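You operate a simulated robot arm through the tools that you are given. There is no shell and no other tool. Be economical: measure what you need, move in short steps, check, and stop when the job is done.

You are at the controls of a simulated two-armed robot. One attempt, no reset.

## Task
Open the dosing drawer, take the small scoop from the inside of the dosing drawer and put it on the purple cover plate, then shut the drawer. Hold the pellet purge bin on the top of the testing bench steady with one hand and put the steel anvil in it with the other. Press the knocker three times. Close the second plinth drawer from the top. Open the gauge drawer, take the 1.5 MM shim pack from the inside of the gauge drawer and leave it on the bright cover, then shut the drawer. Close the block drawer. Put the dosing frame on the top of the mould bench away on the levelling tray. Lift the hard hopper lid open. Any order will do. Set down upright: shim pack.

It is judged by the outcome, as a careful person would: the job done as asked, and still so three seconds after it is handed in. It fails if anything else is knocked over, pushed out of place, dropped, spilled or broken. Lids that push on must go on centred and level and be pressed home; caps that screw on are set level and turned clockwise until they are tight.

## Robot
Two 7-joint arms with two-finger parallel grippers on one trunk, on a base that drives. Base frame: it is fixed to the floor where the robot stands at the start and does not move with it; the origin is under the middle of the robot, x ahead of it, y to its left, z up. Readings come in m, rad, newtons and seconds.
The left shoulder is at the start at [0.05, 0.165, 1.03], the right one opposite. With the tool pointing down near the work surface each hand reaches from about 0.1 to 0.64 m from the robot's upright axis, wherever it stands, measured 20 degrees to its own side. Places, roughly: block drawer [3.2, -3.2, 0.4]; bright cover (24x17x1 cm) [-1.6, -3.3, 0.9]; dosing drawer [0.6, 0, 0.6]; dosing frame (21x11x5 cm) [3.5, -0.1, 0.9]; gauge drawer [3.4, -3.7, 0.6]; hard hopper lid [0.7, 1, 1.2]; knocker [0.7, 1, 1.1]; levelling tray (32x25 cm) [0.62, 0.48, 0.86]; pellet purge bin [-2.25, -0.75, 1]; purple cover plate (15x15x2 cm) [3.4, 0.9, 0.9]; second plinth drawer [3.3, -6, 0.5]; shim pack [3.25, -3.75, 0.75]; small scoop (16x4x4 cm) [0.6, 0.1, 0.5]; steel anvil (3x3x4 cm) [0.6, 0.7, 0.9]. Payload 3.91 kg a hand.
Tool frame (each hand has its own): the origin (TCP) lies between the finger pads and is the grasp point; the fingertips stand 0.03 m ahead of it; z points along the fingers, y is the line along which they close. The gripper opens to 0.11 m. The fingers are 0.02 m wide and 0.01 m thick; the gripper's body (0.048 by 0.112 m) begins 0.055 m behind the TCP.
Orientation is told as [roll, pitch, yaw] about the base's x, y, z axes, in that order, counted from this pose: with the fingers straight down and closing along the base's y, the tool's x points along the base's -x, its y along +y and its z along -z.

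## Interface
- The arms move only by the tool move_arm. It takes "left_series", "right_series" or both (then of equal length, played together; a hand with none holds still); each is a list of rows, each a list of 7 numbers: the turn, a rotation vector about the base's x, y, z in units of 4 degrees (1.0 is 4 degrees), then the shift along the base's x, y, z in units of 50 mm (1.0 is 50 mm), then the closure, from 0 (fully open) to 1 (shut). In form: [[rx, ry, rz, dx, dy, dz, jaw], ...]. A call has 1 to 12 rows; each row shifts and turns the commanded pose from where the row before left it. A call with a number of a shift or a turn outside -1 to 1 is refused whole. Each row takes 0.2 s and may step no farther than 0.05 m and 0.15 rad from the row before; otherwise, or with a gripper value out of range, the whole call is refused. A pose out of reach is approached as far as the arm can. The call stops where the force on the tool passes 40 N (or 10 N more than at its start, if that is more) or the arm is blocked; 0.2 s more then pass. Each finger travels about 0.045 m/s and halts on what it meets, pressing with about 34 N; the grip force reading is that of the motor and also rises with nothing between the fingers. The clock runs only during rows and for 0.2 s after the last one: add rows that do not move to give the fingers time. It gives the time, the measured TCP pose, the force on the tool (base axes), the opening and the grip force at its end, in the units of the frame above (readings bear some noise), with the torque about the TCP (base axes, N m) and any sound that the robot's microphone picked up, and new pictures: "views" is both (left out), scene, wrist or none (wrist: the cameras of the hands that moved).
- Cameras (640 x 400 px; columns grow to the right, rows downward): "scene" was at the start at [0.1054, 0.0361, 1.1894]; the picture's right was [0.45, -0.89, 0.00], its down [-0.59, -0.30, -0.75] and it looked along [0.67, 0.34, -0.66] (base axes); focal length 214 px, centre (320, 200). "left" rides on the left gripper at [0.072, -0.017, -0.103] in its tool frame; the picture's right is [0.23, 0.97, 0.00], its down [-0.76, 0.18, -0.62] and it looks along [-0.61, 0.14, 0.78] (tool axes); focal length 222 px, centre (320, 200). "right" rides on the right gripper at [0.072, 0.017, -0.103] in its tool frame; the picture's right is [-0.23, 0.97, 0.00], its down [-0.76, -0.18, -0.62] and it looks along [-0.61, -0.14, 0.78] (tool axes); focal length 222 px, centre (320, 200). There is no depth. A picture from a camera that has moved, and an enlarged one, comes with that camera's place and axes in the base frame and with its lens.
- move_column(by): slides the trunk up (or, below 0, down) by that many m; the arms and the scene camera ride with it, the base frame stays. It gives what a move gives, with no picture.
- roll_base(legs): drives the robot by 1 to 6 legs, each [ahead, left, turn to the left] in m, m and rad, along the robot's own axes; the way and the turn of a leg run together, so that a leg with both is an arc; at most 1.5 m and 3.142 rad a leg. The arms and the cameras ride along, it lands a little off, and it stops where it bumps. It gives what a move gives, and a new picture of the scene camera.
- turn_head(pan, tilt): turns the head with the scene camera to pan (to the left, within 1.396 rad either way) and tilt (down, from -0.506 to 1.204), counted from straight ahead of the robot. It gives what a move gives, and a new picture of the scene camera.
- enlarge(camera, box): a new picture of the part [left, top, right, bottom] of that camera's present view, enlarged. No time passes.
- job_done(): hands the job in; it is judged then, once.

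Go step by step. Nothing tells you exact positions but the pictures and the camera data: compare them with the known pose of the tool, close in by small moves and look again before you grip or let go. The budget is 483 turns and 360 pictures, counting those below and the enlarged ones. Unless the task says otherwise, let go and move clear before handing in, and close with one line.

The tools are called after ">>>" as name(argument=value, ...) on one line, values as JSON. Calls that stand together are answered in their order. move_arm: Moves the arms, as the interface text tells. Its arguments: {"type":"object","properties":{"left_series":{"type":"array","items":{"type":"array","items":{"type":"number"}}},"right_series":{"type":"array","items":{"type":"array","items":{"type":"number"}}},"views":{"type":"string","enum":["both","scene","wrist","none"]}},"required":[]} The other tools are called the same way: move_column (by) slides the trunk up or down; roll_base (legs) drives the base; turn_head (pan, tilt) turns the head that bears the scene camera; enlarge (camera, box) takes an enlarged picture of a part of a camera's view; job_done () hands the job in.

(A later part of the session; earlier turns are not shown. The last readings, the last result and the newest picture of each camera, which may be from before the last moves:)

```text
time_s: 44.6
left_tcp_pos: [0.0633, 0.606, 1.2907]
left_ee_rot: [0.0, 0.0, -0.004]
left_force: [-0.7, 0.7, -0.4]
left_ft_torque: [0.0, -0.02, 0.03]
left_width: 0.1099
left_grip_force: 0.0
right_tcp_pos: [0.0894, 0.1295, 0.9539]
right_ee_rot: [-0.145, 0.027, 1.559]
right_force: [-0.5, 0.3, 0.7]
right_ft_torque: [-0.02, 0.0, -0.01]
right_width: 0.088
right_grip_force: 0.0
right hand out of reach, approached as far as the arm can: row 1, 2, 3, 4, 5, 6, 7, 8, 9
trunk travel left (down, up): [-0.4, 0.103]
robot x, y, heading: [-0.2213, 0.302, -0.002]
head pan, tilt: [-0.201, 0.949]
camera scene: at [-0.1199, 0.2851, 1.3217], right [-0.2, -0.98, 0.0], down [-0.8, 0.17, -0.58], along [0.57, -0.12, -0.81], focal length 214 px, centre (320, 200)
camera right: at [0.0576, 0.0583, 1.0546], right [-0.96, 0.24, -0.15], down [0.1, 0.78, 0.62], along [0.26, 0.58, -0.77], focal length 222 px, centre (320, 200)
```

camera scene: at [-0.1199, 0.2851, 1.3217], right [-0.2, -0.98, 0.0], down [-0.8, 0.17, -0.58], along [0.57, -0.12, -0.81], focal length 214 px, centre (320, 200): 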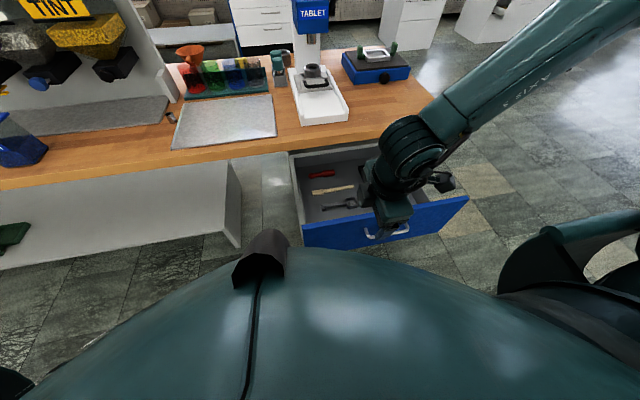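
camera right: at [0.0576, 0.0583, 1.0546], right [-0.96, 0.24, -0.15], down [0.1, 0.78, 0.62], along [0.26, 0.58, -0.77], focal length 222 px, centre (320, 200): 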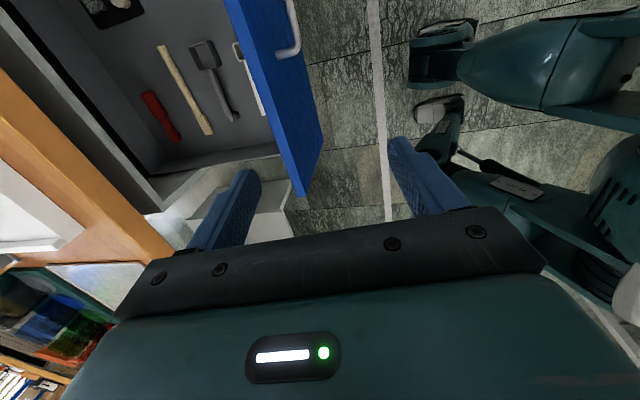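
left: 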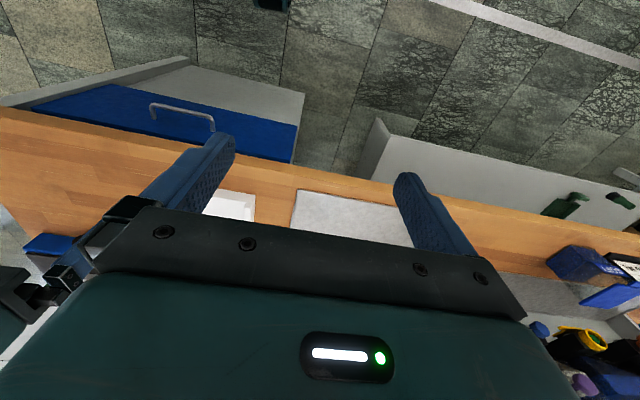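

The arm drifted while unwinding. I move the hand up and forward over the drawer and check whether it recovers.

>>> move_arm(right_series=[[0, 0.5, 0, 0.6, 0, 0, 0.2], [0, 0.5, 0, 0.6, 0, 0, 0.2], [0, 0.5, 0, 0.6, 0, 0, 0.2], [0, 0.5, 0, 0.6, 0, 0, 0.2], [0, 0, 0, 0.6, 0, 0, 0.2], [0, 0, 0, 0.6, 0, 0, 0.2]])

```text
time_s: 46.0
left_tcp_pos: [0.0624, 0.6073, 1.291]
left_ee_rot: [-0.002, 0.0, -0.005]
left_force: [-0.8, -0.4, -0.3]
left_ft_torque: [0.03, -0.02, 0.01]
left_width: 0.1101
left_grip_force: 0.1
right_tcp_pos: [0.0694, 0.1302, 0.8985]
right_ee_rot: [-0.008, 0.031, 1.563]
right_force: [-0.4, 1.1, 0.1]
right_ft_torque: [-0.03, -0.01, 0.01]
right_width: 0.088
right_grip_force: 0.0
right hand out of reach, approached as far as the arm can: row 1, 2, 3, 4, 5, 6
trunk travel left (down, up): [-0.4, 0.103]
robot x, y, heading: [-0.2213, 0.3048, -0.002]
head pan, tilt: [-0.201, 0.949]
camera scene: at [-0.12, 0.2853, 1.3217], right [-0.2, -0.98, 0.0], down [-0.8, 0.17, -0.58], along [0.57, -0.12, -0.81], focal length 214 px, centre (320, 200)
camera right: at [0.0517, 0.0601, 1.0039], right [-0.97, 0.24, -0.01], down [0.18, 0.78, 0.6], along [0.15, 0.58, -0.8], focal length 222 px, centre (320, 200)
```

scene: 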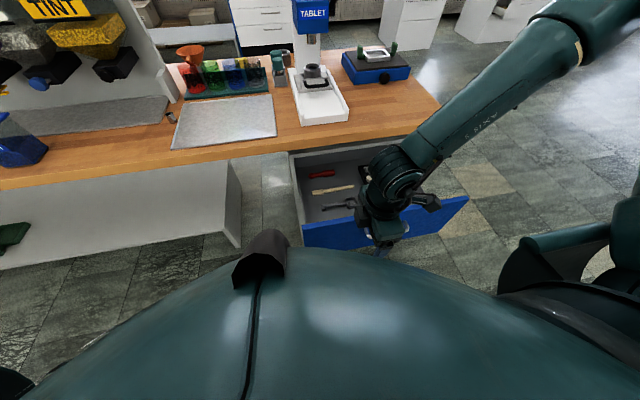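
right: 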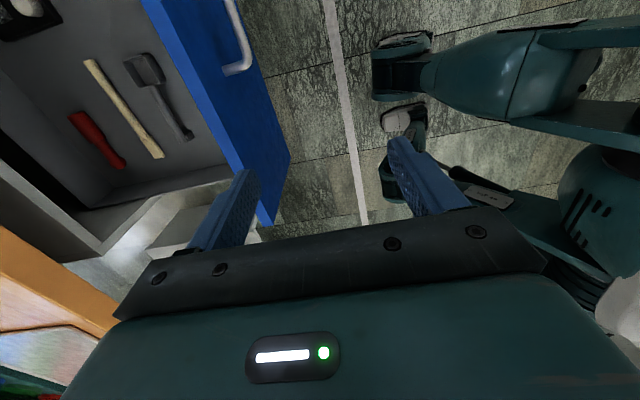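

The command got ahead of what's reachable; I bring the commanded point back toward the robot and the middle, and upward.

>>> move_arm(right_series=[[0, 0, 0, -0.7, 0.3, 0.4, 0.2], [0, 0, 0, -0.7, 0.3, 0.4, 0.2], [0, 0, 0, -0.7, 0.3, 0.4, 0.2], [0, 0, 0, -0.7, 0.3, 0.4, 0.2], [0, 0, 0, -0.7, 0.3, 0.4, 0.2]], views="scene")

```text
time_s: 47.2
left_tcp_pos: [0.0632, 0.6069, 1.2896]
left_ee_rot: [0.0, 0.0, -0.004]
left_force: [0.2, 0.4, 0.0]
left_ft_torque: [0.0, 0.0, 0.0]
left_width: 0.11
left_grip_force: 0.1
right_tcp_pos: [-0.0374, 0.254, 0.9848]
right_ee_rot: [-0.025, 0.041, 1.564]
right_force: [7.1, -0.9, 2.9]
right_ft_torque: [0.14, 0.65, 0.07]
right_width: 0.0846
right_grip_force: 0.1
right hand out of reach, approached as far as the arm can: row 2, 3, 4, 5
trunk travel left (down, up): [-0.4, 0.103]
robot x, y, heading: [-0.2165, 0.3005, -0.003]
head pan, tilt: [-0.201, 0.949]
stopped in row 5 (right hand): the force on the tool passed its limit at 79 N (the readings are from after the stop); the commanded pose is now the measured one
camera scene: at [-0.1196, 0.2852, 1.3216], right [-0.2, -0.98, 0.0], down [-0.8, 0.17, -0.58], along [0.57, -0.12, -0.81], focal length 214 px, centre (320, 200)
```

scene: 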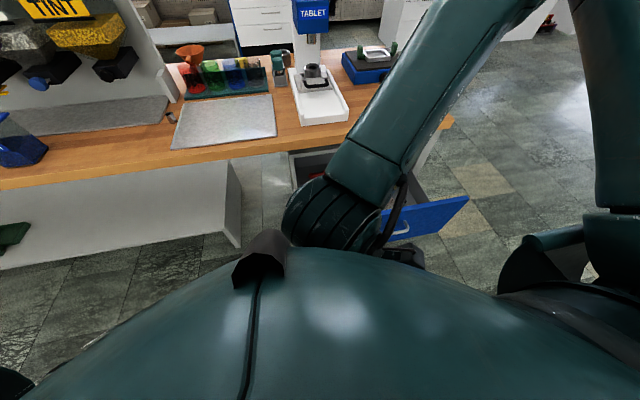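

The hand touched the torso. I bring it forward and up, away from the body.

>>> move_arm(right_series=[[0, 0, 0, 0.4, -0.3, 0.5, 0.2], [0, 0, 0, 0.4, -0.3, 0.5, 0.2], [0, 0, 0, 0.4, -0.3, 0.5, 0.2], [0, 0, 0, 0.4, -0.3, 0.5, 0.2], [0, 0, 0, 0.4, -0.3, 0.4, 0.2], [0, 0, 0, 0.4, -0.3, 0.4, 0.2]], views="scene")

```text
time_s: 48.6
left_tcp_pos: [0.0623, 0.6066, 1.2898]
left_ee_rot: [0.0, -0.002, -0.006]
left_force: [-0.5, 0.3, -0.6]
left_ft_torque: [-0.03, -0.02, 0.02]
left_width: 0.1101
left_grip_force: 0.1
right_tcp_pos: [0.0733, 0.1684, 1.1243]
right_ee_rot: [-0.023, 0.043, 1.56]
right_force: [-0.2, 0.4, -0.1]
right_ft_torque: [-0.03, -0.02, -0.02]
right_width: 0.0881
right_grip_force: 0.0
right hand out of reach, approached as far as the arm can: row 6
trunk travel left (down, up): [-0.4, 0.103]
robot x, y, heading: [-0.2217, 0.3014, -0.007]
head pan, tilt: [-0.201, 0.949]
camera scene: at [-0.1202, 0.2857, 1.3217], right [-0.2, -0.98, 0.0], down [-0.8, 0.17, -0.58], along [0.57, -0.12, -0.81], focal length 214 px, centre (320, 200)
```

scene: 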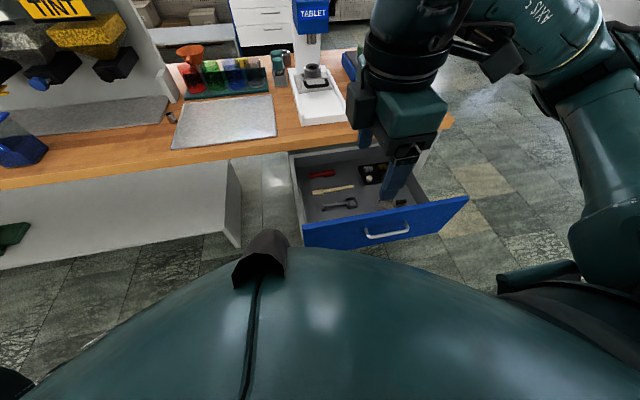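

Reachable again. Now forward at this height.

>>> move_arm(right_series=[[0, 0, 0, 0.6, -0.1, 0, 0.2], [0, 0, 0, 0.6, -0.1, 0, 0.2], [0, 0, 0, 0.6, -0.1, 0, 0.2], [0, 0, 0, 0.6, -0.1, 0, 0.2], [0, 0, 0, 0.6, -0.1, 0, 0.2]], views="scene")

```text
time_s: 49.8
left_tcp_pos: [0.0629, 0.6067, 1.2914]
left_ee_rot: [0.001, 0.0, -0.005]
left_force: [0.1, -0.4, 0.2]
left_ft_torque: [0.01, -0.02, 0.0]
left_width: 0.1098
left_grip_force: 0.0
right_tcp_pos: [0.0912, 0.199, 1.1208]
right_ee_rot: [-0.023, 0.039, 1.565]
right_force: [0.9, -0.4, -0.7]
right_ft_torque: [0.01, -0.04, -0.05]
right_width: 0.088
right_grip_force: 0.1
right hand out of reach, approached as far as the arm can: row 1, 2, 3, 4, 5
trunk travel left (down, up): [-0.4, 0.103]
robot x, y, heading: [-0.2183, 0.3019, -0.002]
head pan, tilt: [-0.201, 0.949]
camera scene: at [-0.1197, 0.2855, 1.3217], right [-0.2, -0.98, 0.0], down [-0.8, 0.17, -0.58], along [0.57, -0.12, -0.81], focal length 214 px, centre (320, 200)
```

scene: 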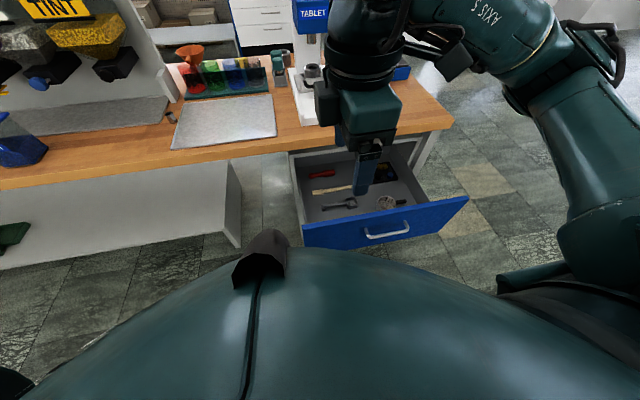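

I suspect the wrist roll is at its limit. I'll turn the hand back in yaw by about 45° and try forward again.

>>> move_arm(right_series=[[0, 0, -1, 0, 0, 0, 0.2], [0, 0, -1, 0, 0, 0, 0.2], [0, 0, -1, 0, 0, 0, 0.2], [0, 0, -1, 0, 0, 0, 0.2], [0, 0, -1, 0, 0, 0, 0.2], [0, 0, -1, 0, 0, 0, 0.2], [0, 0, -1, 0.4, -0.2, 0, 0.2], [0, 0, -1, 0.4, -0.2, 0, 0.2], [0, 0, -1, 0.4, -0.2, 0, 0.2], [0, 0, -1, 0.4, -0.2, 0, 0.2], [0, 0, -1, 0.4, -0.2, 0, 0.2]], views="scene")

```text
time_s: 52.2
left_tcp_pos: [0.0637, 0.6065, 1.29]
left_ee_rot: [0.0, 0.0, -0.003]
left_force: [0.4, 0.0, 0.1]
left_ft_torque: [-0.02, 0.01, 0.01]
left_width: 0.11
left_grip_force: 0.0
right_tcp_pos: [0.1917, 0.1501, 1.1227]
right_ee_rot: [-0.023, 0.041, 0.796]
right_force: [1.2, -0.7, 1.0]
right_ft_torque: [-0.02, 0.01, 0.02]
right_width: 0.0881
right_grip_force: 0.0
trunk travel left (down, up): [-0.4, 0.103]
robot x, y, heading: [-0.2228, 0.3005, -0.003]
head pan, tilt: [-0.201, 0.949]
camera scene: at [-0.1196, 0.2853, 1.3216], right [-0.2, -0.98, 0.0], down [-0.8, 0.17, -0.58], along [0.57, -0.12, -0.81], focal length 214 px, centre (320, 200)
```

scene: 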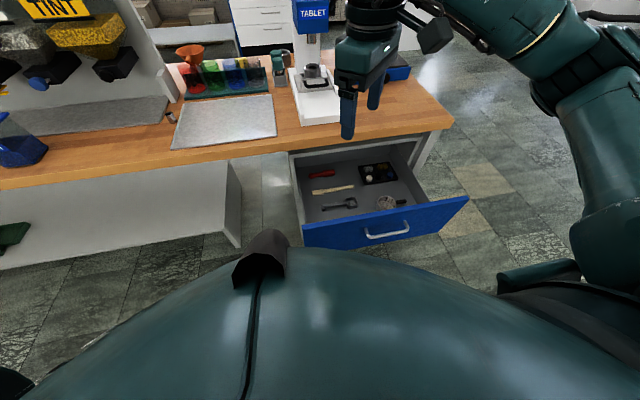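

Confirmed: wrist roll limit at yaw +90. I'll turn the right hand the other way, to yaw −90, while moving above the scoop.

>>> move_arm(right_series=[[0, 0, -1, 0.1, -0.03, 0, 0.2], [0, 0, -1, 0.1, -0.03, 0, 0.2], [0, 0, -1, 0.1, -0.03, 0, 0.2], [0, 0, -1, 0.1, -0.03, 0, 0.2], [0, 0, -1, 0.1, -0.03, 0, 0.2], [0, 0, -1, 0.1, -0.03, 0, 0.2], [0, 0, -1, 0.1, -0.03, 0, 0.2], [0, 0, -1, 0.1, -0.03, 0, 0.2], [0, 0, -1, 0.1, -0.03, 0, 0.2], [0, 0, -1, 0.1, -0.03, 0, 0.2], [0, 0, -1, 0.1, -0.03, 0, 0.2], [0, 0, -1, 0.1, -0.03, 0, 0.2]], views="none")

>>> move_arm(right_series=[[0, 0, -1, 0.1, -0.03, 0, 0.2], [0, 0, -1, 0.1, -0.03, 0, 0.2], [0, 0, -1, 0.1, -0.03, 0, 0.2], [0, 0, -1, 0.1, -0.03, 0, 0.2], [0, 0, -1, 0.1, -0.03, 0, 0.2], [0, 0, -1, 0.1, -0.03, 0, 0.2], [0, 0, -1, 0.1, -0.03, 0, 0.2], [0, 0, -1, 0.1, -0.03, 0, 0.2], [0, 0, -1, 0.1, -0.03, 0, 0.2], [0, 0, -1, 0.1, -0.03, 0, 0.2], [0, 0, -1, 0.1, -0.03, 0, 0.2], [0, 0, -1, 0.1, -0.03, 0, 0.2]], views="none")

>>> move_arm(right_series=[[0, 0, -1, 0, 0, 0, 0.2], [0, 0, -1, 0, 0, 0, 0.2], [0, 0, -1, 0, 0, 0, 0.2], [0, 0, -1, 0, 0, 0, 0.2], [0, 0, -1, 0, 0, 0, 0.2], [0, 0, -1, 0, 0, 0, 0.2], [0, 0, -1, 0, 0, 0, 0.2], [0, 0, -1, 0, 0, 0, 0.2], [0, 0, -1, 0, 0, 0, 0.2], [0, 0, -1, 0, 0, 0, 0.2]])

```text
time_s: 54.8
left_tcp_pos: [0.0624, 0.607, 1.2904]
left_ee_rot: [-0.001, -0.002, -0.003]
left_force: [0.1, 0.6, 0.6]
left_ft_torque: [-0.02, 0.01, -0.01]
left_width: 0.1099
left_grip_force: 0.0
right_tcp_pos: [0.2516, 0.1308, 1.1204]
right_ee_rot: [-0.021, 0.039, -0.042]
right_force: [0.5, -0.1, 0.3]
right_ft_torque: [0.0, 0.02, 0.04]
right_width: 0.0877
right_grip_force: 0.1
trunk travel left (down, up): [-0.4, 0.103]
robot x, y, heading: [-0.2175, 0.3046, -0.003]
head pan, tilt: [-0.201, 0.949]
```

```text
time_s: 57.4
left_tcp_pos: [0.0619, 0.6068, 1.2895]
left_ee_rot: [-0.001, 0.001, -0.004]
left_force: [-0.4, -0.6, -0.5]
left_ft_torque: [-0.01, -0.02, -0.03]
left_width: 0.1102
left_grip_force: 0.0
right_tcp_pos: [0.3119, 0.1137, 1.121]
right_ee_rot: [-0.023, 0.041, -0.88]
right_force: [-0.6, 0.4, 0.3]
right_ft_torque: [-0.01, 0.04, 0.04]
right_width: 0.0881
right_grip_force: 0.0
trunk travel left (down, up): [-0.4, 0.103]
robot x, y, heading: [-0.217, 0.3015, -0.002]
head pan, tilt: [-0.201, 0.949]
```

```text
time_s: 59.6
left_tcp_pos: [0.0634, 0.6067, 1.2904]
left_ee_rot: [-0.001, 0.0, -0.003]
left_force: [-0.2, 0.3, 0.9]
left_ft_torque: [0.02, -0.02, 0.02]
left_width: 0.1099
left_grip_force: 0.0
right_tcp_pos: [0.3114, 0.1138, 1.1232]
right_ee_rot: [-0.022, 0.043, -1.578]
right_force: [0.1, 0.5, -0.2]
right_ft_torque: [-0.02, 0.01, 0.0]
right_width: 0.0882
right_grip_force: 0.0
trunk travel left (down, up): [-0.4, 0.103]
robot x, y, heading: [-0.2197, 0.3039, -0.006]
head pan, tilt: [-0.201, 0.949]
camera scene: at [-0.1198, 0.2854, 1.3217], right [-0.2, -0.98, 0.0], down [-0.8, 0.17, -0.58], along [0.57, -0.12, -0.81], focal length 214 px, centre (320, 200)
camera right: at [0.3328, 0.1804, 1.226], right [0.97, -0.23, -0.03], down [-0.17, -0.79, 0.6], along [-0.16, -0.57, -0.8], focal length 222 px, centre (320, 200)
```

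scene: 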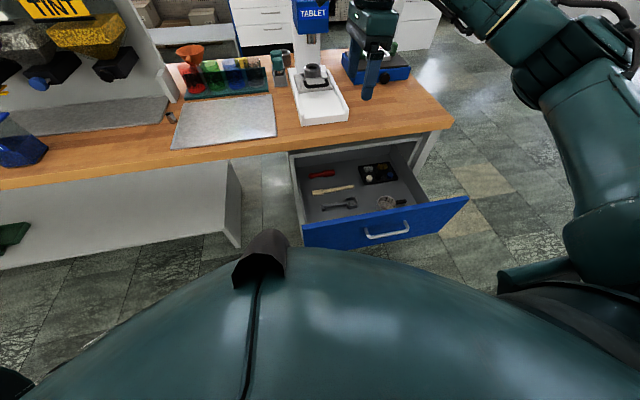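
right: 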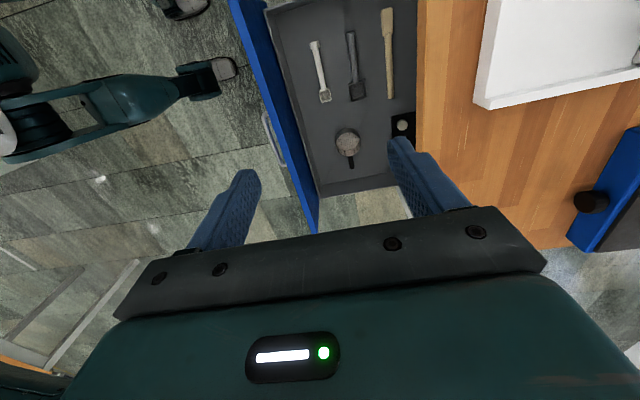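

There may be two scoop-like things (a white one and a grey one). I zoom in.

>>> enlarge(camera="right", box=[260, 0, 430, 200])

```text
2.00 times, centred on (345, 100) of right
camera zoom: at [0.3328, 0.1804, 1.226], right [0.97, -0.23, -0.03], down [-0.17, -0.79, 0.6], along [-0.16, -0.57, -0.8], focal length 444 px, centre (270, 400)
```

zoom: 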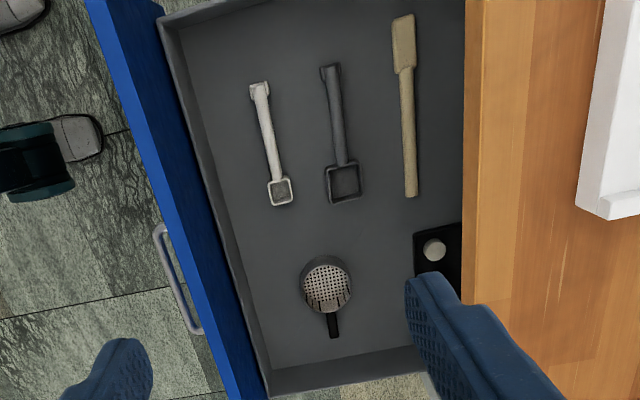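

The white scoop (smaller cup, at x≈0.295) is the small scoop. I lower the trunk, level the hand, and descend above its handle.

>>> move_column(by=-0.25)

>>> move_arm(right_series=[[-0.6, -0.3, 0, -0.16, 0, -0.2, 0.3], [0, 0, 0, -0.16, -0.08, -0.4, 0.3], [0, 0, 0, 0, 0, -0.5, 0.3], [0, 0, 0, 0, 0, -0.5, 0.3], [0, 0, 0, 0, 0, -0.5, 0.4]])

```text
time_s: 62.2
left_tcp_pos: [0.0636, 0.6068, 1.0396]
left_ee_rot: [0.0, -0.001, -0.003]
left_force: [-0.8, 0.2, 0.4]
left_ft_torque: [0.01, -0.01, 0.04]
left_width: 0.1101
left_grip_force: 0.0
right_tcp_pos: [0.3121, 0.1146, 0.8715]
right_ee_rot: [-0.023, 0.04, -1.575]
right_force: [-1.0, -0.5, 0.3]
right_ft_torque: [-0.04, 0.01, 0.04]
right_width: 0.088
right_grip_force: 0.0
trunk travel left (down, up): [-0.15, 0.353]
robot x, y, heading: [-0.2199, 0.304, -0.006]
head pan, tilt: [-0.201, 0.949]
```

```text
time_s: 63.4
left_tcp_pos: [0.0629, 0.6058, 1.0395]
left_ee_rot: [0.001, 0.0, -0.005]
left_force: [0.2, 0.8, -0.5]
left_ft_torque: [0.0, -0.01, 0.04]
left_width: 0.1101
left_grip_force: 0.1
right_tcp_pos: [0.2953, 0.108, 0.7659]
right_ee_rot: [0.0, 0.0, -1.576]
right_force: [-0.5, 0.0, -0.1]
right_ft_torque: [0.01, 0.01, 0.01]
right_width: 0.0657
right_grip_force: 0.1
trunk travel left (down, up): [-0.15, 0.353]
robot x, y, heading: [-0.2216, 0.3003, 0.002]
head pan, tilt: [-0.201, 0.949]
camera scene: at [-0.1197, 0.2854, 1.0717], right [-0.2, -0.98, 0.0], down [-0.8, 0.17, -0.58], along [0.57, -0.12, -0.81], focal length 214 px, centre (320, 200)
camera right: at [0.3145, 0.1806, 0.8681], right [0.97, -0.23, 0.0], down [-0.18, -0.76, 0.62], along [-0.15, -0.61, -0.78], focal length 222 px, centre (320, 200)
```

scene: 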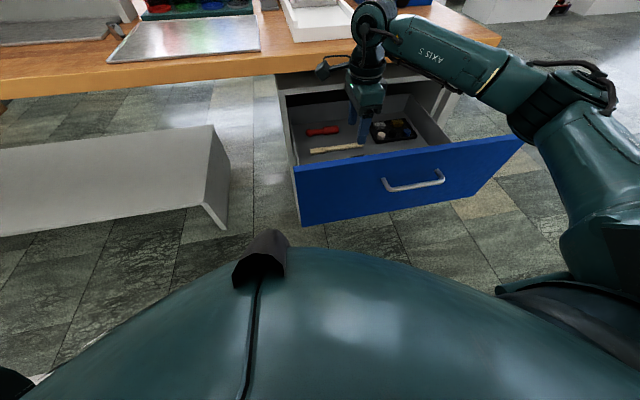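
right: 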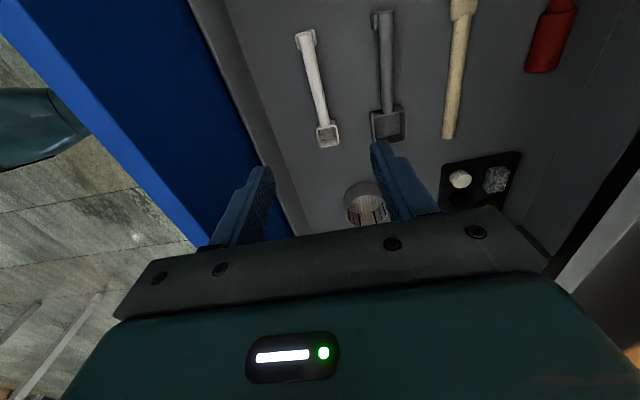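

Aligned over the white scoop's handle (x≈0.294). Descending further.

>>> move_arm(right_series=[[0, 0, 0, 0, 0, -0.7, 0.5], [0, 0, 0, 0, 0, -0.7, 0.5], [0, 0, 0, 0, 0, -0.7, 0.5], [0, 0, 0, 0, 0, -0.5, 0.5]], views="wrist")

```text
time_s: 64.4
left_tcp_pos: [0.0626, 0.6068, 1.0405]
left_ee_rot: [-0.002, 0.001, -0.004]
left_force: [-0.1, -0.1, 0.6]
left_ft_torque: [0.01, 0.01, 0.05]
left_width: 0.11
left_grip_force: 0.0
right_tcp_pos: [0.2964, 0.1099, 0.6358]
right_ee_rot: [0.001, -0.002, -1.576]
right_force: [0.2, -0.7, 0.2]
right_ft_torque: [0.01, 0.0, -0.02]
right_width: 0.0552
right_grip_force: 0.0
trunk travel left (down, up): [-0.15, 0.353]
robot x, y, heading: [-0.2224, 0.3005, -0.005]
head pan, tilt: [-0.201, 0.949]
camera right: at [0.3142, 0.1809, 0.7378], right [0.97, -0.23, 0.0], down [-0.18, -0.76, 0.62], along [-0.15, -0.61, -0.78], focal length 222 px, centre (320, 200)
```

right: 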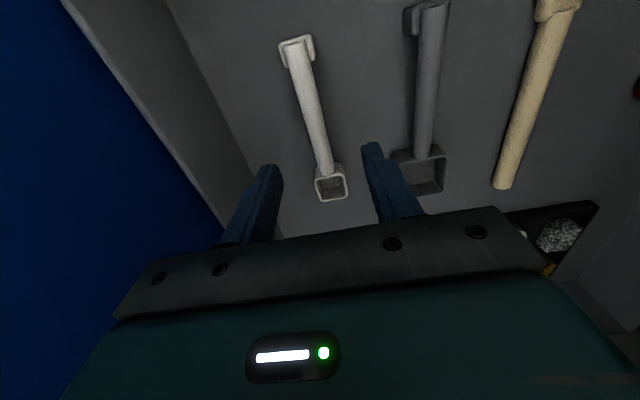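

The scoop's rim is at z≈0.546. I descend about 0.08 to straddle the handle.

>>> move_arm(right_series=[[0, 0, 0, 0, 0, -0.6, 0.5], [0, 0, 0, -0.04, 0, -0.6, 0.5], [0, 0, 0, 0, 0, -0.4, 0.5]], views="wrist")

```text
time_s: 65.2
left_tcp_pos: [0.0579, 0.6079, 1.0433]
left_ee_rot: [-0.003, -0.006, -0.004]
left_force: [0.8, -0.8, 0.2]
left_ft_torque: [0.02, 0.0, 0.0]
left_width: 0.1103
left_grip_force: 0.0
right_tcp_pos: [0.3009, 0.1082, 0.5735]
right_ee_rot: [0.031, 0.004, -1.583]
right_force: [0.6, -0.2, -1.0]
right_ft_torque: [0.02, 0.01, -0.02]
right_width: 0.055
right_grip_force: 0.0
trunk travel left (down, up): [-0.15, 0.353]
robot x, y, heading: [-0.2217, 0.3015, -0.004]
head pan, tilt: [-0.201, 0.949]
camera right: at [0.3171, 0.1794, 0.6772], right [0.97, -0.24, 0.03], down [-0.21, -0.76, 0.61], along [-0.12, -0.6, -0.79], focal length 222 px, centre (320, 200)
```

right: 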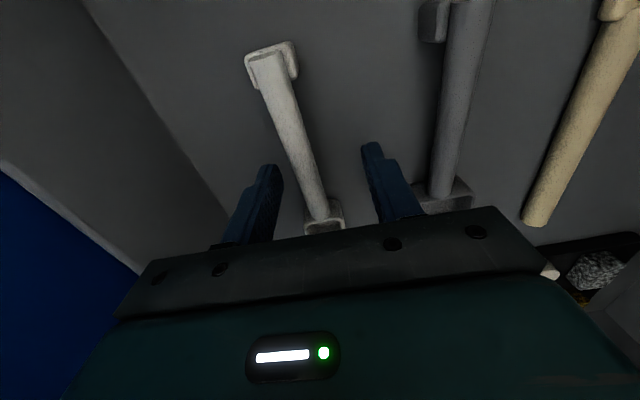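

The hand stopped a bit short with a slight tilt of the whole robot — some link may be touching. I check the scene.

>>> turn_head(pan=-0.4, tilt=0.75)

```text
time_s: 65.9
left_tcp_pos: [0.0568, 0.6095, 1.041]
left_ee_rot: [-0.001, -0.008, -0.003]
left_force: [0.3, 0.6, -0.3]
left_ft_torque: [0.0, 0.0, -0.05]
left_width: 0.1101
left_grip_force: 0.2
right_tcp_pos: [0.3027, 0.1082, 0.5743]
right_ee_rot: [0.034, 0.004, -1.585]
right_force: [-0.2, 0.2, -0.4]
right_ft_torque: [0.02, 0.0, 0.01]
right_width: 0.0551
right_grip_force: 0.1
trunk travel left (down, up): [-0.15, 0.353]
robot x, y, heading: [-0.2195, 0.3011, -0.003]
head pan, tilt: [-0.4, 0.75]
camera scene: at [-0.1212, 0.2698, 1.0885], right [-0.39, -0.92, 0.0], down [-0.62, 0.27, -0.74], along [0.68, -0.29, -0.68], focal length 214 px, centre (320, 200)
```

scene: 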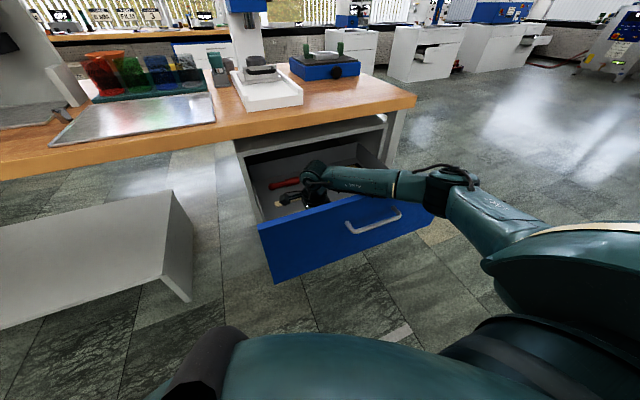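

The forearm is resting on the drawer front. I lift away, raise the trunk, and come in with a steeper forearm.

>>> move_arm(right_series=[[0, 0, 0, -0.1, 0, 0.6, 0.5], [0, 0, 0, 0, 0, 0.7, 0.5], [0, 0, 0, 0, 0, 0.7, 0.5]], views="none")

>>> move_column(by=0.22)

>>> move_arm(right_series=[[0, 0, 0, 0, 0, -0.7, 0.5], [0, 0, 0, 0, 0, -0.7, 0.5], [0, 0, 0, 0, 0, -0.7, 0.5], [0, 0, 0, 0, 0, -0.7, 0.5], [0, 0, 0, 0, 0, -0.7, 0.5]])

```text
time_s: 66.7
left_tcp_pos: [0.0623, 0.606, 1.0402]
left_ee_rot: [0.0, 0.0, -0.004]
left_force: [-0.4, 0.0, -0.4]
left_ft_torque: [-0.03, 0.01, 0.0]
left_width: 0.1098
left_grip_force: 0.0
right_tcp_pos: [0.29, 0.1109, 0.6559]
right_ee_rot: [-0.005, -0.003, -1.573]
right_force: [-0.2, 0.2, -0.8]
right_ft_torque: [-0.01, -0.05, 0.01]
right_width: 0.055
right_grip_force: 0.0
trunk travel left (down, up): [-0.15, 0.353]
robot x, y, heading: [-0.2166, 0.3013, -0.008]
head pan, tilt: [-0.4, 0.75]
```

```text
time_s: 69.1
left_tcp_pos: [0.0633, 0.6068, 1.26]
left_ee_rot: [0.001, 0.0, -0.003]
left_force: [0.2, -0.1, 0.3]
left_ft_torque: [-0.01, -0.05, 0.03]
left_width: 0.1102
left_grip_force: 0.0
right_tcp_pos: [0.2906, 0.1095, 0.8766]
right_ee_rot: [-0.004, -0.002, -1.577]
right_force: [1.0, -0.2, -0.6]
right_ft_torque: [0.03, 0.04, -0.01]
right_width: 0.0552
right_grip_force: 0.1
trunk travel left (down, up): [-0.37, 0.133]
robot x, y, heading: [-0.2214, 0.3046, -0.002]
head pan, tilt: [-0.4, 0.75]
```

```text
time_s: 70.3
left_tcp_pos: [0.0627, 0.6057, 1.2592]
left_ee_rot: [-0.001, 0.0, -0.004]
left_force: [-1.0, -0.4, 0.3]
left_ft_torque: [-0.01, 0.02, 0.02]
left_width: 0.1101
left_grip_force: 0.0
right_tcp_pos: [0.2901, 0.1081, 0.6994]
right_ee_rot: [0.001, -0.003, -1.576]
right_force: [-0.6, -0.5, 0.5]
right_ft_torque: [-0.04, 0.02, -0.03]
right_width: 0.0551
right_grip_force: 0.1
trunk travel left (down, up): [-0.37, 0.133]
robot x, y, heading: [-0.2199, 0.3046, -0.002]
head pan, tilt: [-0.4, 0.75]
camera scene: at [-0.1146, 0.2677, 1.3072], right [-0.39, -0.92, 0.0], down [-0.63, 0.27, -0.73], along [0.67, -0.29, -0.68], focal length 214 px, centre (320, 200)
camera right: at [0.3084, 0.1801, 0.8022], right [0.97, -0.23, 0.0], down [-0.18, -0.76, 0.62], along [-0.15, -0.61, -0.78], focal length 222 px, centre (320, 200)
```

scene: 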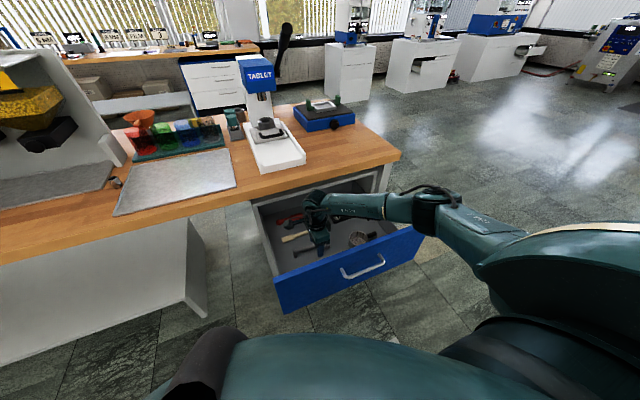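
right: 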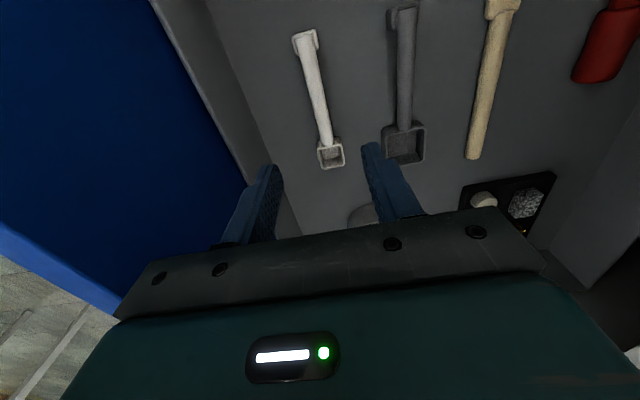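

The forearm is still low. I raise the trunk to the top so the forearm slopes down steeply, then descend by the arm.

>>> move_column(by=0.13)

>>> move_arm(right_series=[[0, 0, 0, 0, 0, -0.7, 0.5], [0, 0, 0, 0, 0, -0.7, 0.5], [0, 0, 0, 0, 0, -0.7, 0.5], [0, 0, 0, 0, 0, -0.7, 0.5], [0, 0, 0, 0, 0, -0.7, 0.5]])

```text
time_s: 71.8
left_tcp_pos: [0.0626, 0.6072, 1.3886]
left_ee_rot: [-0.001, 0.002, -0.004]
left_force: [-0.3, 0.0, -0.5]
left_ft_torque: [-0.03, 0.03, -0.01]
left_width: 0.11
left_grip_force: 0.0
right_tcp_pos: [0.2904, 0.1088, 0.8296]
right_ee_rot: [-0.002, -0.002, -1.579]
right_force: [0.4, 0.1, 0.5]
right_ft_torque: [-0.01, 0.0, 0.02]
right_width: 0.0549
right_grip_force: 0.0
trunk travel left (down, up): [-0.5, 0.003]
robot x, y, heading: [-0.2184, 0.3007, -0.003]
head pan, tilt: [-0.4, 0.75]
```

```text
time_s: 73.0
left_tcp_pos: [0.0624, 0.6051, 1.39]
left_ee_rot: [0.002, 0.0, -0.002]
left_force: [0.2, 0.8, 0.4]
left_ft_torque: [-0.01, 0.0, 0.02]
left_width: 0.1101
left_grip_force: 0.0
right_tcp_pos: [0.2882, 0.1087, 0.6907]
right_ee_rot: [0.001, 0.004, -1.575]
right_force: [-0.9, -0.1, -0.4]
right_ft_torque: [0.01, 0.04, 0.0]
right_width: 0.0551
right_grip_force: 0.1
right hand out of reach, approached as far as the arm can: row 5
trunk travel left (down, up): [-0.5, 0.003]
robot x, y, heading: [-0.2235, 0.2985, -0.006]
head pan, tilt: [-0.4, 0.75]
camera scene: at [-0.1149, 0.2664, 1.4372], right [-0.39, -0.92, 0.0], down [-0.63, 0.27, -0.73], along [0.67, -0.29, -0.68], focal length 214 px, centre (320, 200)
camera right: at [0.3074, 0.1797, 0.7929], right [0.97, -0.23, 0.0], down [-0.18, -0.76, 0.62], along [-0.14, -0.61, -0.78], focal length 222 px, centre (320, 200)
```

scene: 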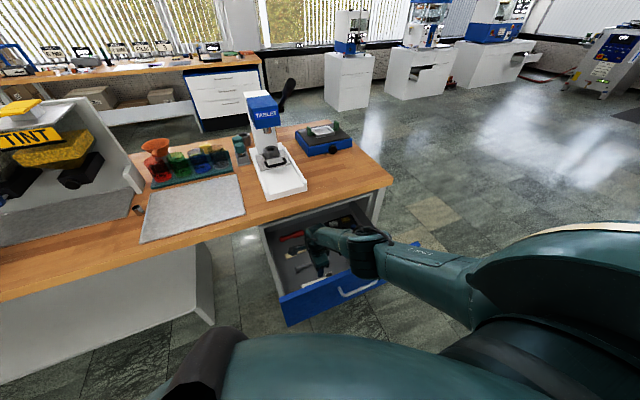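
right: 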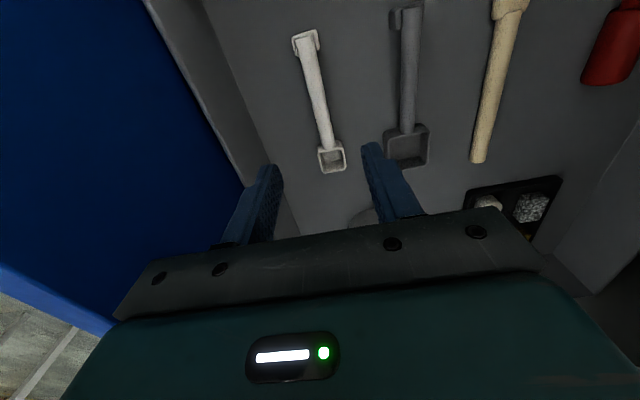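

The arm is at full stretch here. Driving 0.1 m closer will let it come down steeper.

>>> roll_base(legs=[[0.1, 0, 0]])

>>> move_arm(right_series=[[0, 0, 0, -0.6, 0, 0, 0.5], [0, 0, 0, -0.6, 0, 0, 0.5], [0, 0, 0, -0.6, 0, 0, 0.5]])

```text
time_s: 74.2
left_tcp_pos: [0.1639, 0.6077, 1.3897]
left_ee_rot: [0.0, 0.0, -0.005]
left_force: [0.6, -0.3, -1.2]
left_ft_torque: [-0.01, 0.02, 0.01]
left_width: 0.1099
left_grip_force: 0.0
right_tcp_pos: [0.3886, 0.109, 0.6903]
right_ee_rot: [-0.001, -0.002, -1.575]
right_force: [0.7, 1.0, 0.1]
right_ft_torque: [0.02, 0.0, -0.03]
right_width: 0.0549
right_grip_force: 0.0
trunk travel left (down, up): [-0.5, 0.003]
robot x, y, heading: [-0.1218, 0.3019, -0.006]
head pan, tilt: [-0.4, 0.75]
camera scene: at [-0.0143, 0.2672, 1.4371], right [-0.39, -0.92, 0.0], down [-0.63, 0.27, -0.73], along [0.67, -0.29, -0.68], focal length 214 px, centre (320, 200)
```

scene: 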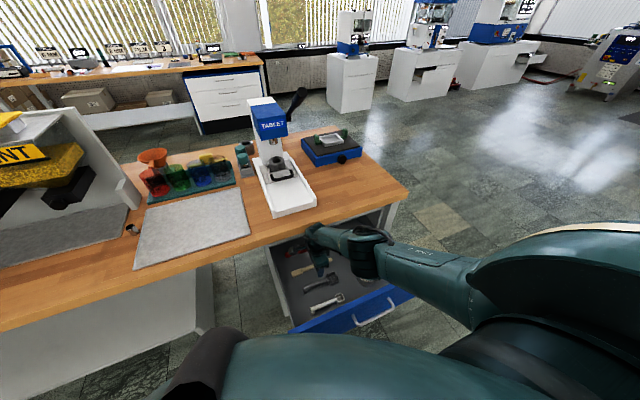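

```text
time_s: 75.0
left_tcp_pos: [0.1609, 0.6065, 1.3898]
left_ee_rot: [0.0, -0.001, -0.006]
left_force: [-1.1, 0.1, 0.2]
left_ft_torque: [-0.01, 0.0, 0.02]
left_width: 0.1101
left_grip_force: 0.1
right_tcp_pos: [0.2972, 0.1088, 0.6906]
right_ee_rot: [-0.001, 0.0, -1.576]
right_force: [-0.6, -0.4, 0.0]
right_ft_torque: [-0.02, 0.0, 0.01]
right_width: 0.0548
right_grip_force: 0.1
trunk travel left (down, up): [-0.5, 0.003]
robot x, y, heading: [-0.1231, 0.3049, -0.008]
head pan, tilt: [-0.4, 0.75]
camera scene: at [-0.0157, 0.2667, 1.4373], right [-0.39, -0.92, 0.0], down [-0.63, 0.27, -0.73], along [0.67, -0.29, -0.68], focal length 214 px, centre (320, 200)
camera right: at [0.3161, 0.1794, 0.7924], right [0.97, -0.23, 0.0], down [-0.18, -0.76, 0.62], along [-0.15, -0.61, -0.78], focal length 222 px, centre (320, 200)
```

scene: 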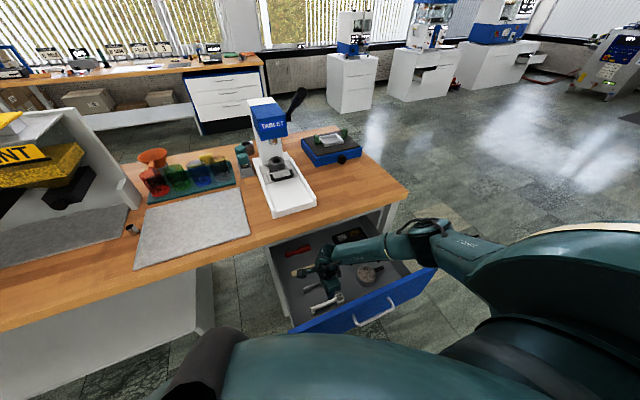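
right: 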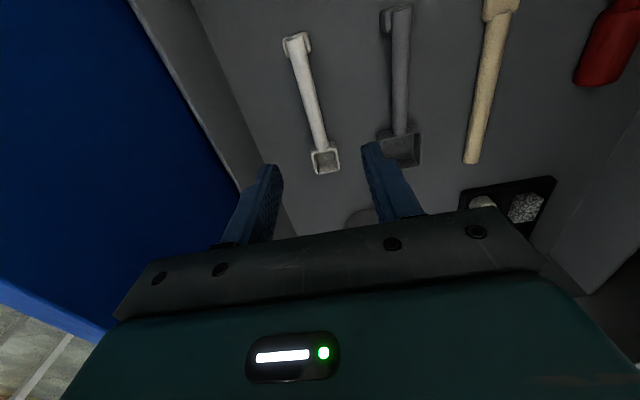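

Good, the forearm is steeper now. I descend to the handle and check.

>>> move_arm(right_series=[[0, 0, 0, 0, 0, -0.7, 0.5], [0, 0, 0, -0.06, 0, -0.7, 0.5], [0, 0, 0, 0, 0, -0.6, 0.5], [0, 0, 0, 0, 0, -0.6, 0.5]])

```text
time_s: 76.0
left_tcp_pos: [0.1627, 0.606, 1.3908]
left_ee_rot: [0.001, 0.0, -0.005]
left_force: [0.1, 0.2, 0.3]
left_ft_torque: [0.0, 0.01, -0.03]
left_width: 0.1099
left_grip_force: 0.1
right_tcp_pos: [0.29, 0.1077, 0.6011]
right_ee_rot: [-0.001, -0.001, -1.576]
right_force: [0.6, -0.6, -0.1]
right_ft_torque: [-0.02, 0.0, 0.04]
right_width: 0.0551
right_grip_force: 0.1
right hand out of reach, approached as far as the arm can: row 3, 4
trunk travel left (down, up): [-0.5, 0.003]
robot x, y, heading: [-0.1198, 0.303, -0.004]
head pan, tilt: [-0.4, 0.75]
camera scene: at [-0.0151, 0.267, 1.4372], right [-0.39, -0.92, 0.0], down [-0.63, 0.27, -0.73], along [0.67, -0.29, -0.68], focal length 214 px, centre (320, 200)
camera right: at [0.3082, 0.1787, 0.7031], right [0.97, -0.23, 0.0], down [-0.18, -0.76, 0.62], along [-0.15, -0.61, -0.78], focal length 222 px, centre (320, 200)
```

scene: 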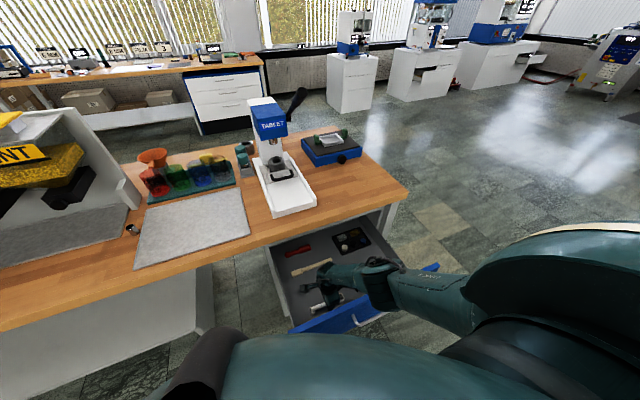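
right: 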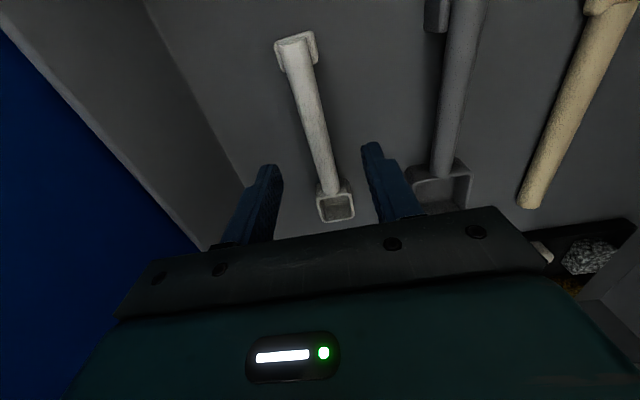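

At the stretch limit with no contact; I lower the trunk by 45 mm to finish the descent.

>>> move_column(by=-0.045)

>>> enlarge(camera="right", box=[200, 0, 440, 240])

```text
time_s: 76.9
left_tcp_pos: [0.1616, 0.6072, 1.3452]
left_ee_rot: [-0.001, 0.0, -0.005]
left_force: [0.1, 0.0, -0.1]
left_ft_torque: [-0.02, 0.04, -0.02]
left_width: 0.1102
left_grip_force: 0.1
right_tcp_pos: [0.2919, 0.1069, 0.559]
right_ee_rot: [0.004, -0.002, -1.576]
right_force: [2.4, -0.1, 23.2]
right_ft_torque: [0.02, 0.69, 0.13]
right_width: 0.0539
right_grip_force: 0.1
trunk travel left (down, up): [-0.455, 0.048]
robot x, y, heading: [-0.12, 0.3011, -0.001]
head pan, tilt: [-0.4, 0.75]
```

```text
1.67 times, centred on (320, 120) of right
camera zoom: at [0.31, 0.1787, 0.6603], right [0.97, -0.23, 0.0], down [-0.18, -0.76, 0.62], along [-0.14, -0.61, -0.78], focal length 370 px, centre (320, 333)
```

zoom: 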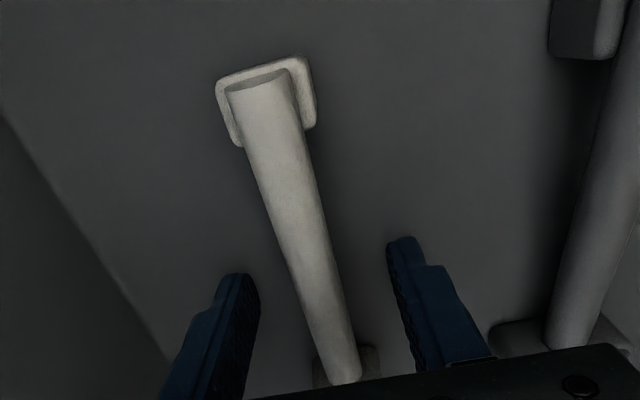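

The fingertips touch the drawer floor (23 N). I raise a few mm and close on the handle.

>>> move_arm(right_series=[[0, 0, 0, 0, 0, 0.1, 0.55], [0, 0, 0, 0, 0, 0, 0.7], [0, 0, 0, 0, 0, 0, 0.85], [0, 0, 0, 0, 0, 0, 1], [0, 0, 0, 0, 0, 0, 1], [0, 0, 0, 0, 0, 0, 1]], views="wrist")

```text
time_s: 78.3
left_tcp_pos: [0.1628, 0.6064, 1.3449]
left_ee_rot: [0.001, 0.002, -0.004]
left_force: [0.8, 0.4, -0.1]
left_ft_torque: [0.03, 0.0, -0.01]
left_width: 0.11
left_grip_force: 0.0
right_tcp_pos: [0.2885, 0.1062, 0.5603]
right_ee_rot: [-0.001, -0.002, -1.578]
right_force: [0.6, -0.8, -0.1]
right_ft_torque: [0.03, 0.01, 0.0]
right_width: 0.0146
right_grip_force: 34.4
trunk travel left (down, up): [-0.455, 0.048]
robot x, y, heading: [-0.1215, 0.3044, -0.007]
head pan, tilt: [-0.4, 0.75]
camera right: at [0.308, 0.1784, 0.6631], right [0.97, -0.23, 0.0], down [-0.18, -0.76, 0.62], along [-0.15, -0.61, -0.78], focal length 222 px, centre (320, 200)
```

right: 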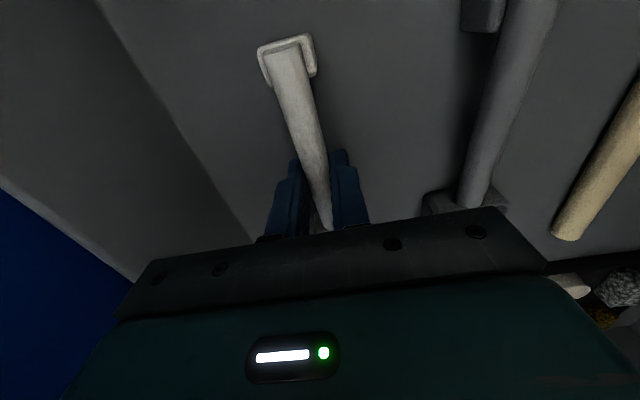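

Scoop gripped (14.6 mm). Lift it out.

>>> move_arm(right_series=[[0, 0, 0, 0, 0, 0.5, 1], [0, 0, 0, 0, 0, 0.7, 1], [0, 0, 0, 0, 0, 0.8, 1], [0, 0, 0, 0, 0, 0.9, 1], [0, 0, 0, 0, 0, 0.9, 1], [0, 0, 0, 0, 0, 0.9, 1], [0, 0, 0, 0, 0, 0.9, 1], [0, 0, 0, 0, 0, 0.9, 1], [0, 0, 0, 0, 0, 0.9, 1]])

```text
time_s: 80.3
left_tcp_pos: [0.1631, 0.606, 1.3452]
left_ee_rot: [0.0, -0.002, -0.006]
left_force: [0.0, -0.3, -0.7]
left_ft_torque: [0.01, 0.01, -0.04]
left_width: 0.1102
left_grip_force: 0.0
right_tcp_pos: [0.2892, 0.1075, 0.9318]
right_ee_rot: [-0.002, -0.001, -1.576]
right_force: [0.3, 0.0, 1.3]
right_ft_torque: [0.01, 0.01, -0.01]
right_width: 0.0
right_grip_force: 34.0
trunk travel left (down, up): [-0.455, 0.048]
robot x, y, heading: [-0.1222, 0.3034, -0.007]
head pan, tilt: [-0.4, 0.75]
camera scene: at [-0.0154, 0.2673, 1.3922], right [-0.39, -0.92, 0.0], down [-0.63, 0.27, -0.73], along [0.67, -0.29, -0.68], focal length 214 px, centre (320, 200)
camera right: at [0.3081, 0.178, 1.034], right [0.97, -0.23, 0.0], down [-0.18, -0.76, 0.62], along [-0.15, -0.61, -0.78], focal length 222 px, centre (320, 200)
```

scene: 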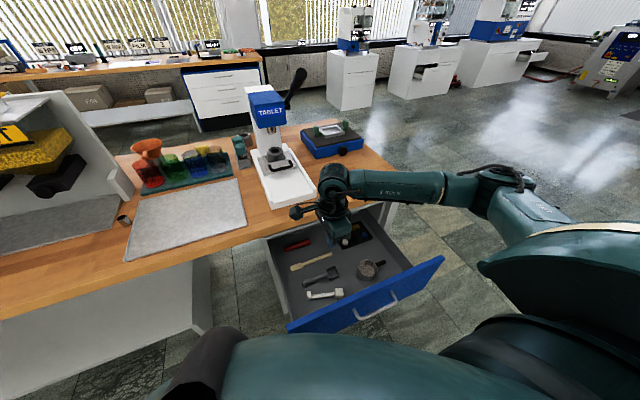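
right: 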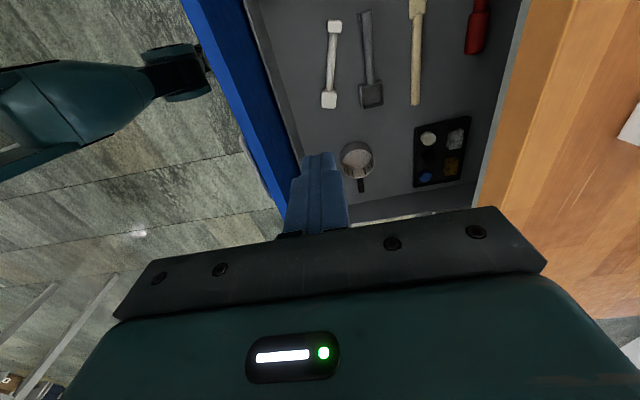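

The scoop slipped off low and lies in the drawer, apparently turned over. Let me zoom.

>>> enlarge(camera="right", box=[270, 0, 430, 130])

>>> enlarge(camera="scene", box=[270, 230, 400, 320])

```text
3.08 times, centred on (350, 65) of right
camera zoom: at [0.3081, 0.178, 1.034], right [0.97, -0.23, 0.0], down [-0.18, -0.76, 0.62], along [-0.15, -0.61, -0.78], focal length 684 px, centre (228, 615)
```

zoom: 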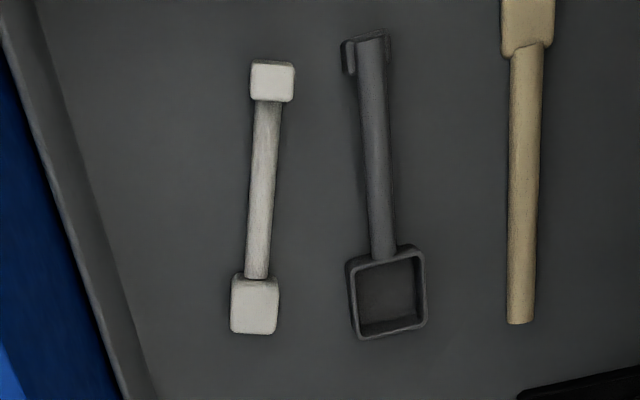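

```text
4.44 times, centred on (335, 275) of scene
camera zoom: at [-0.0154, 0.2673, 1.3922], right [-0.39, -0.92, 0.0], down [-0.63, 0.27, -0.73], along [0.67, -0.29, -0.68], focal length 953 px, centre (253, -133)
```

zoom: 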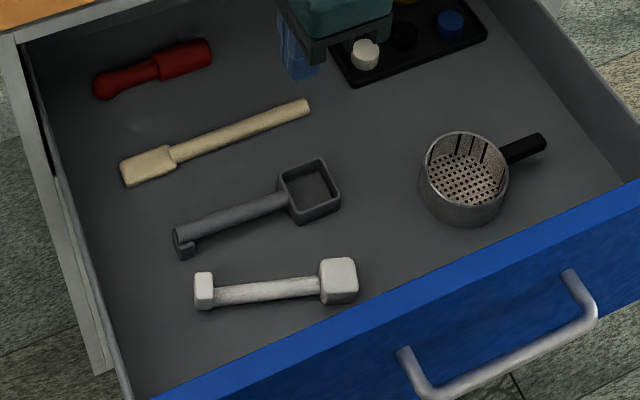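

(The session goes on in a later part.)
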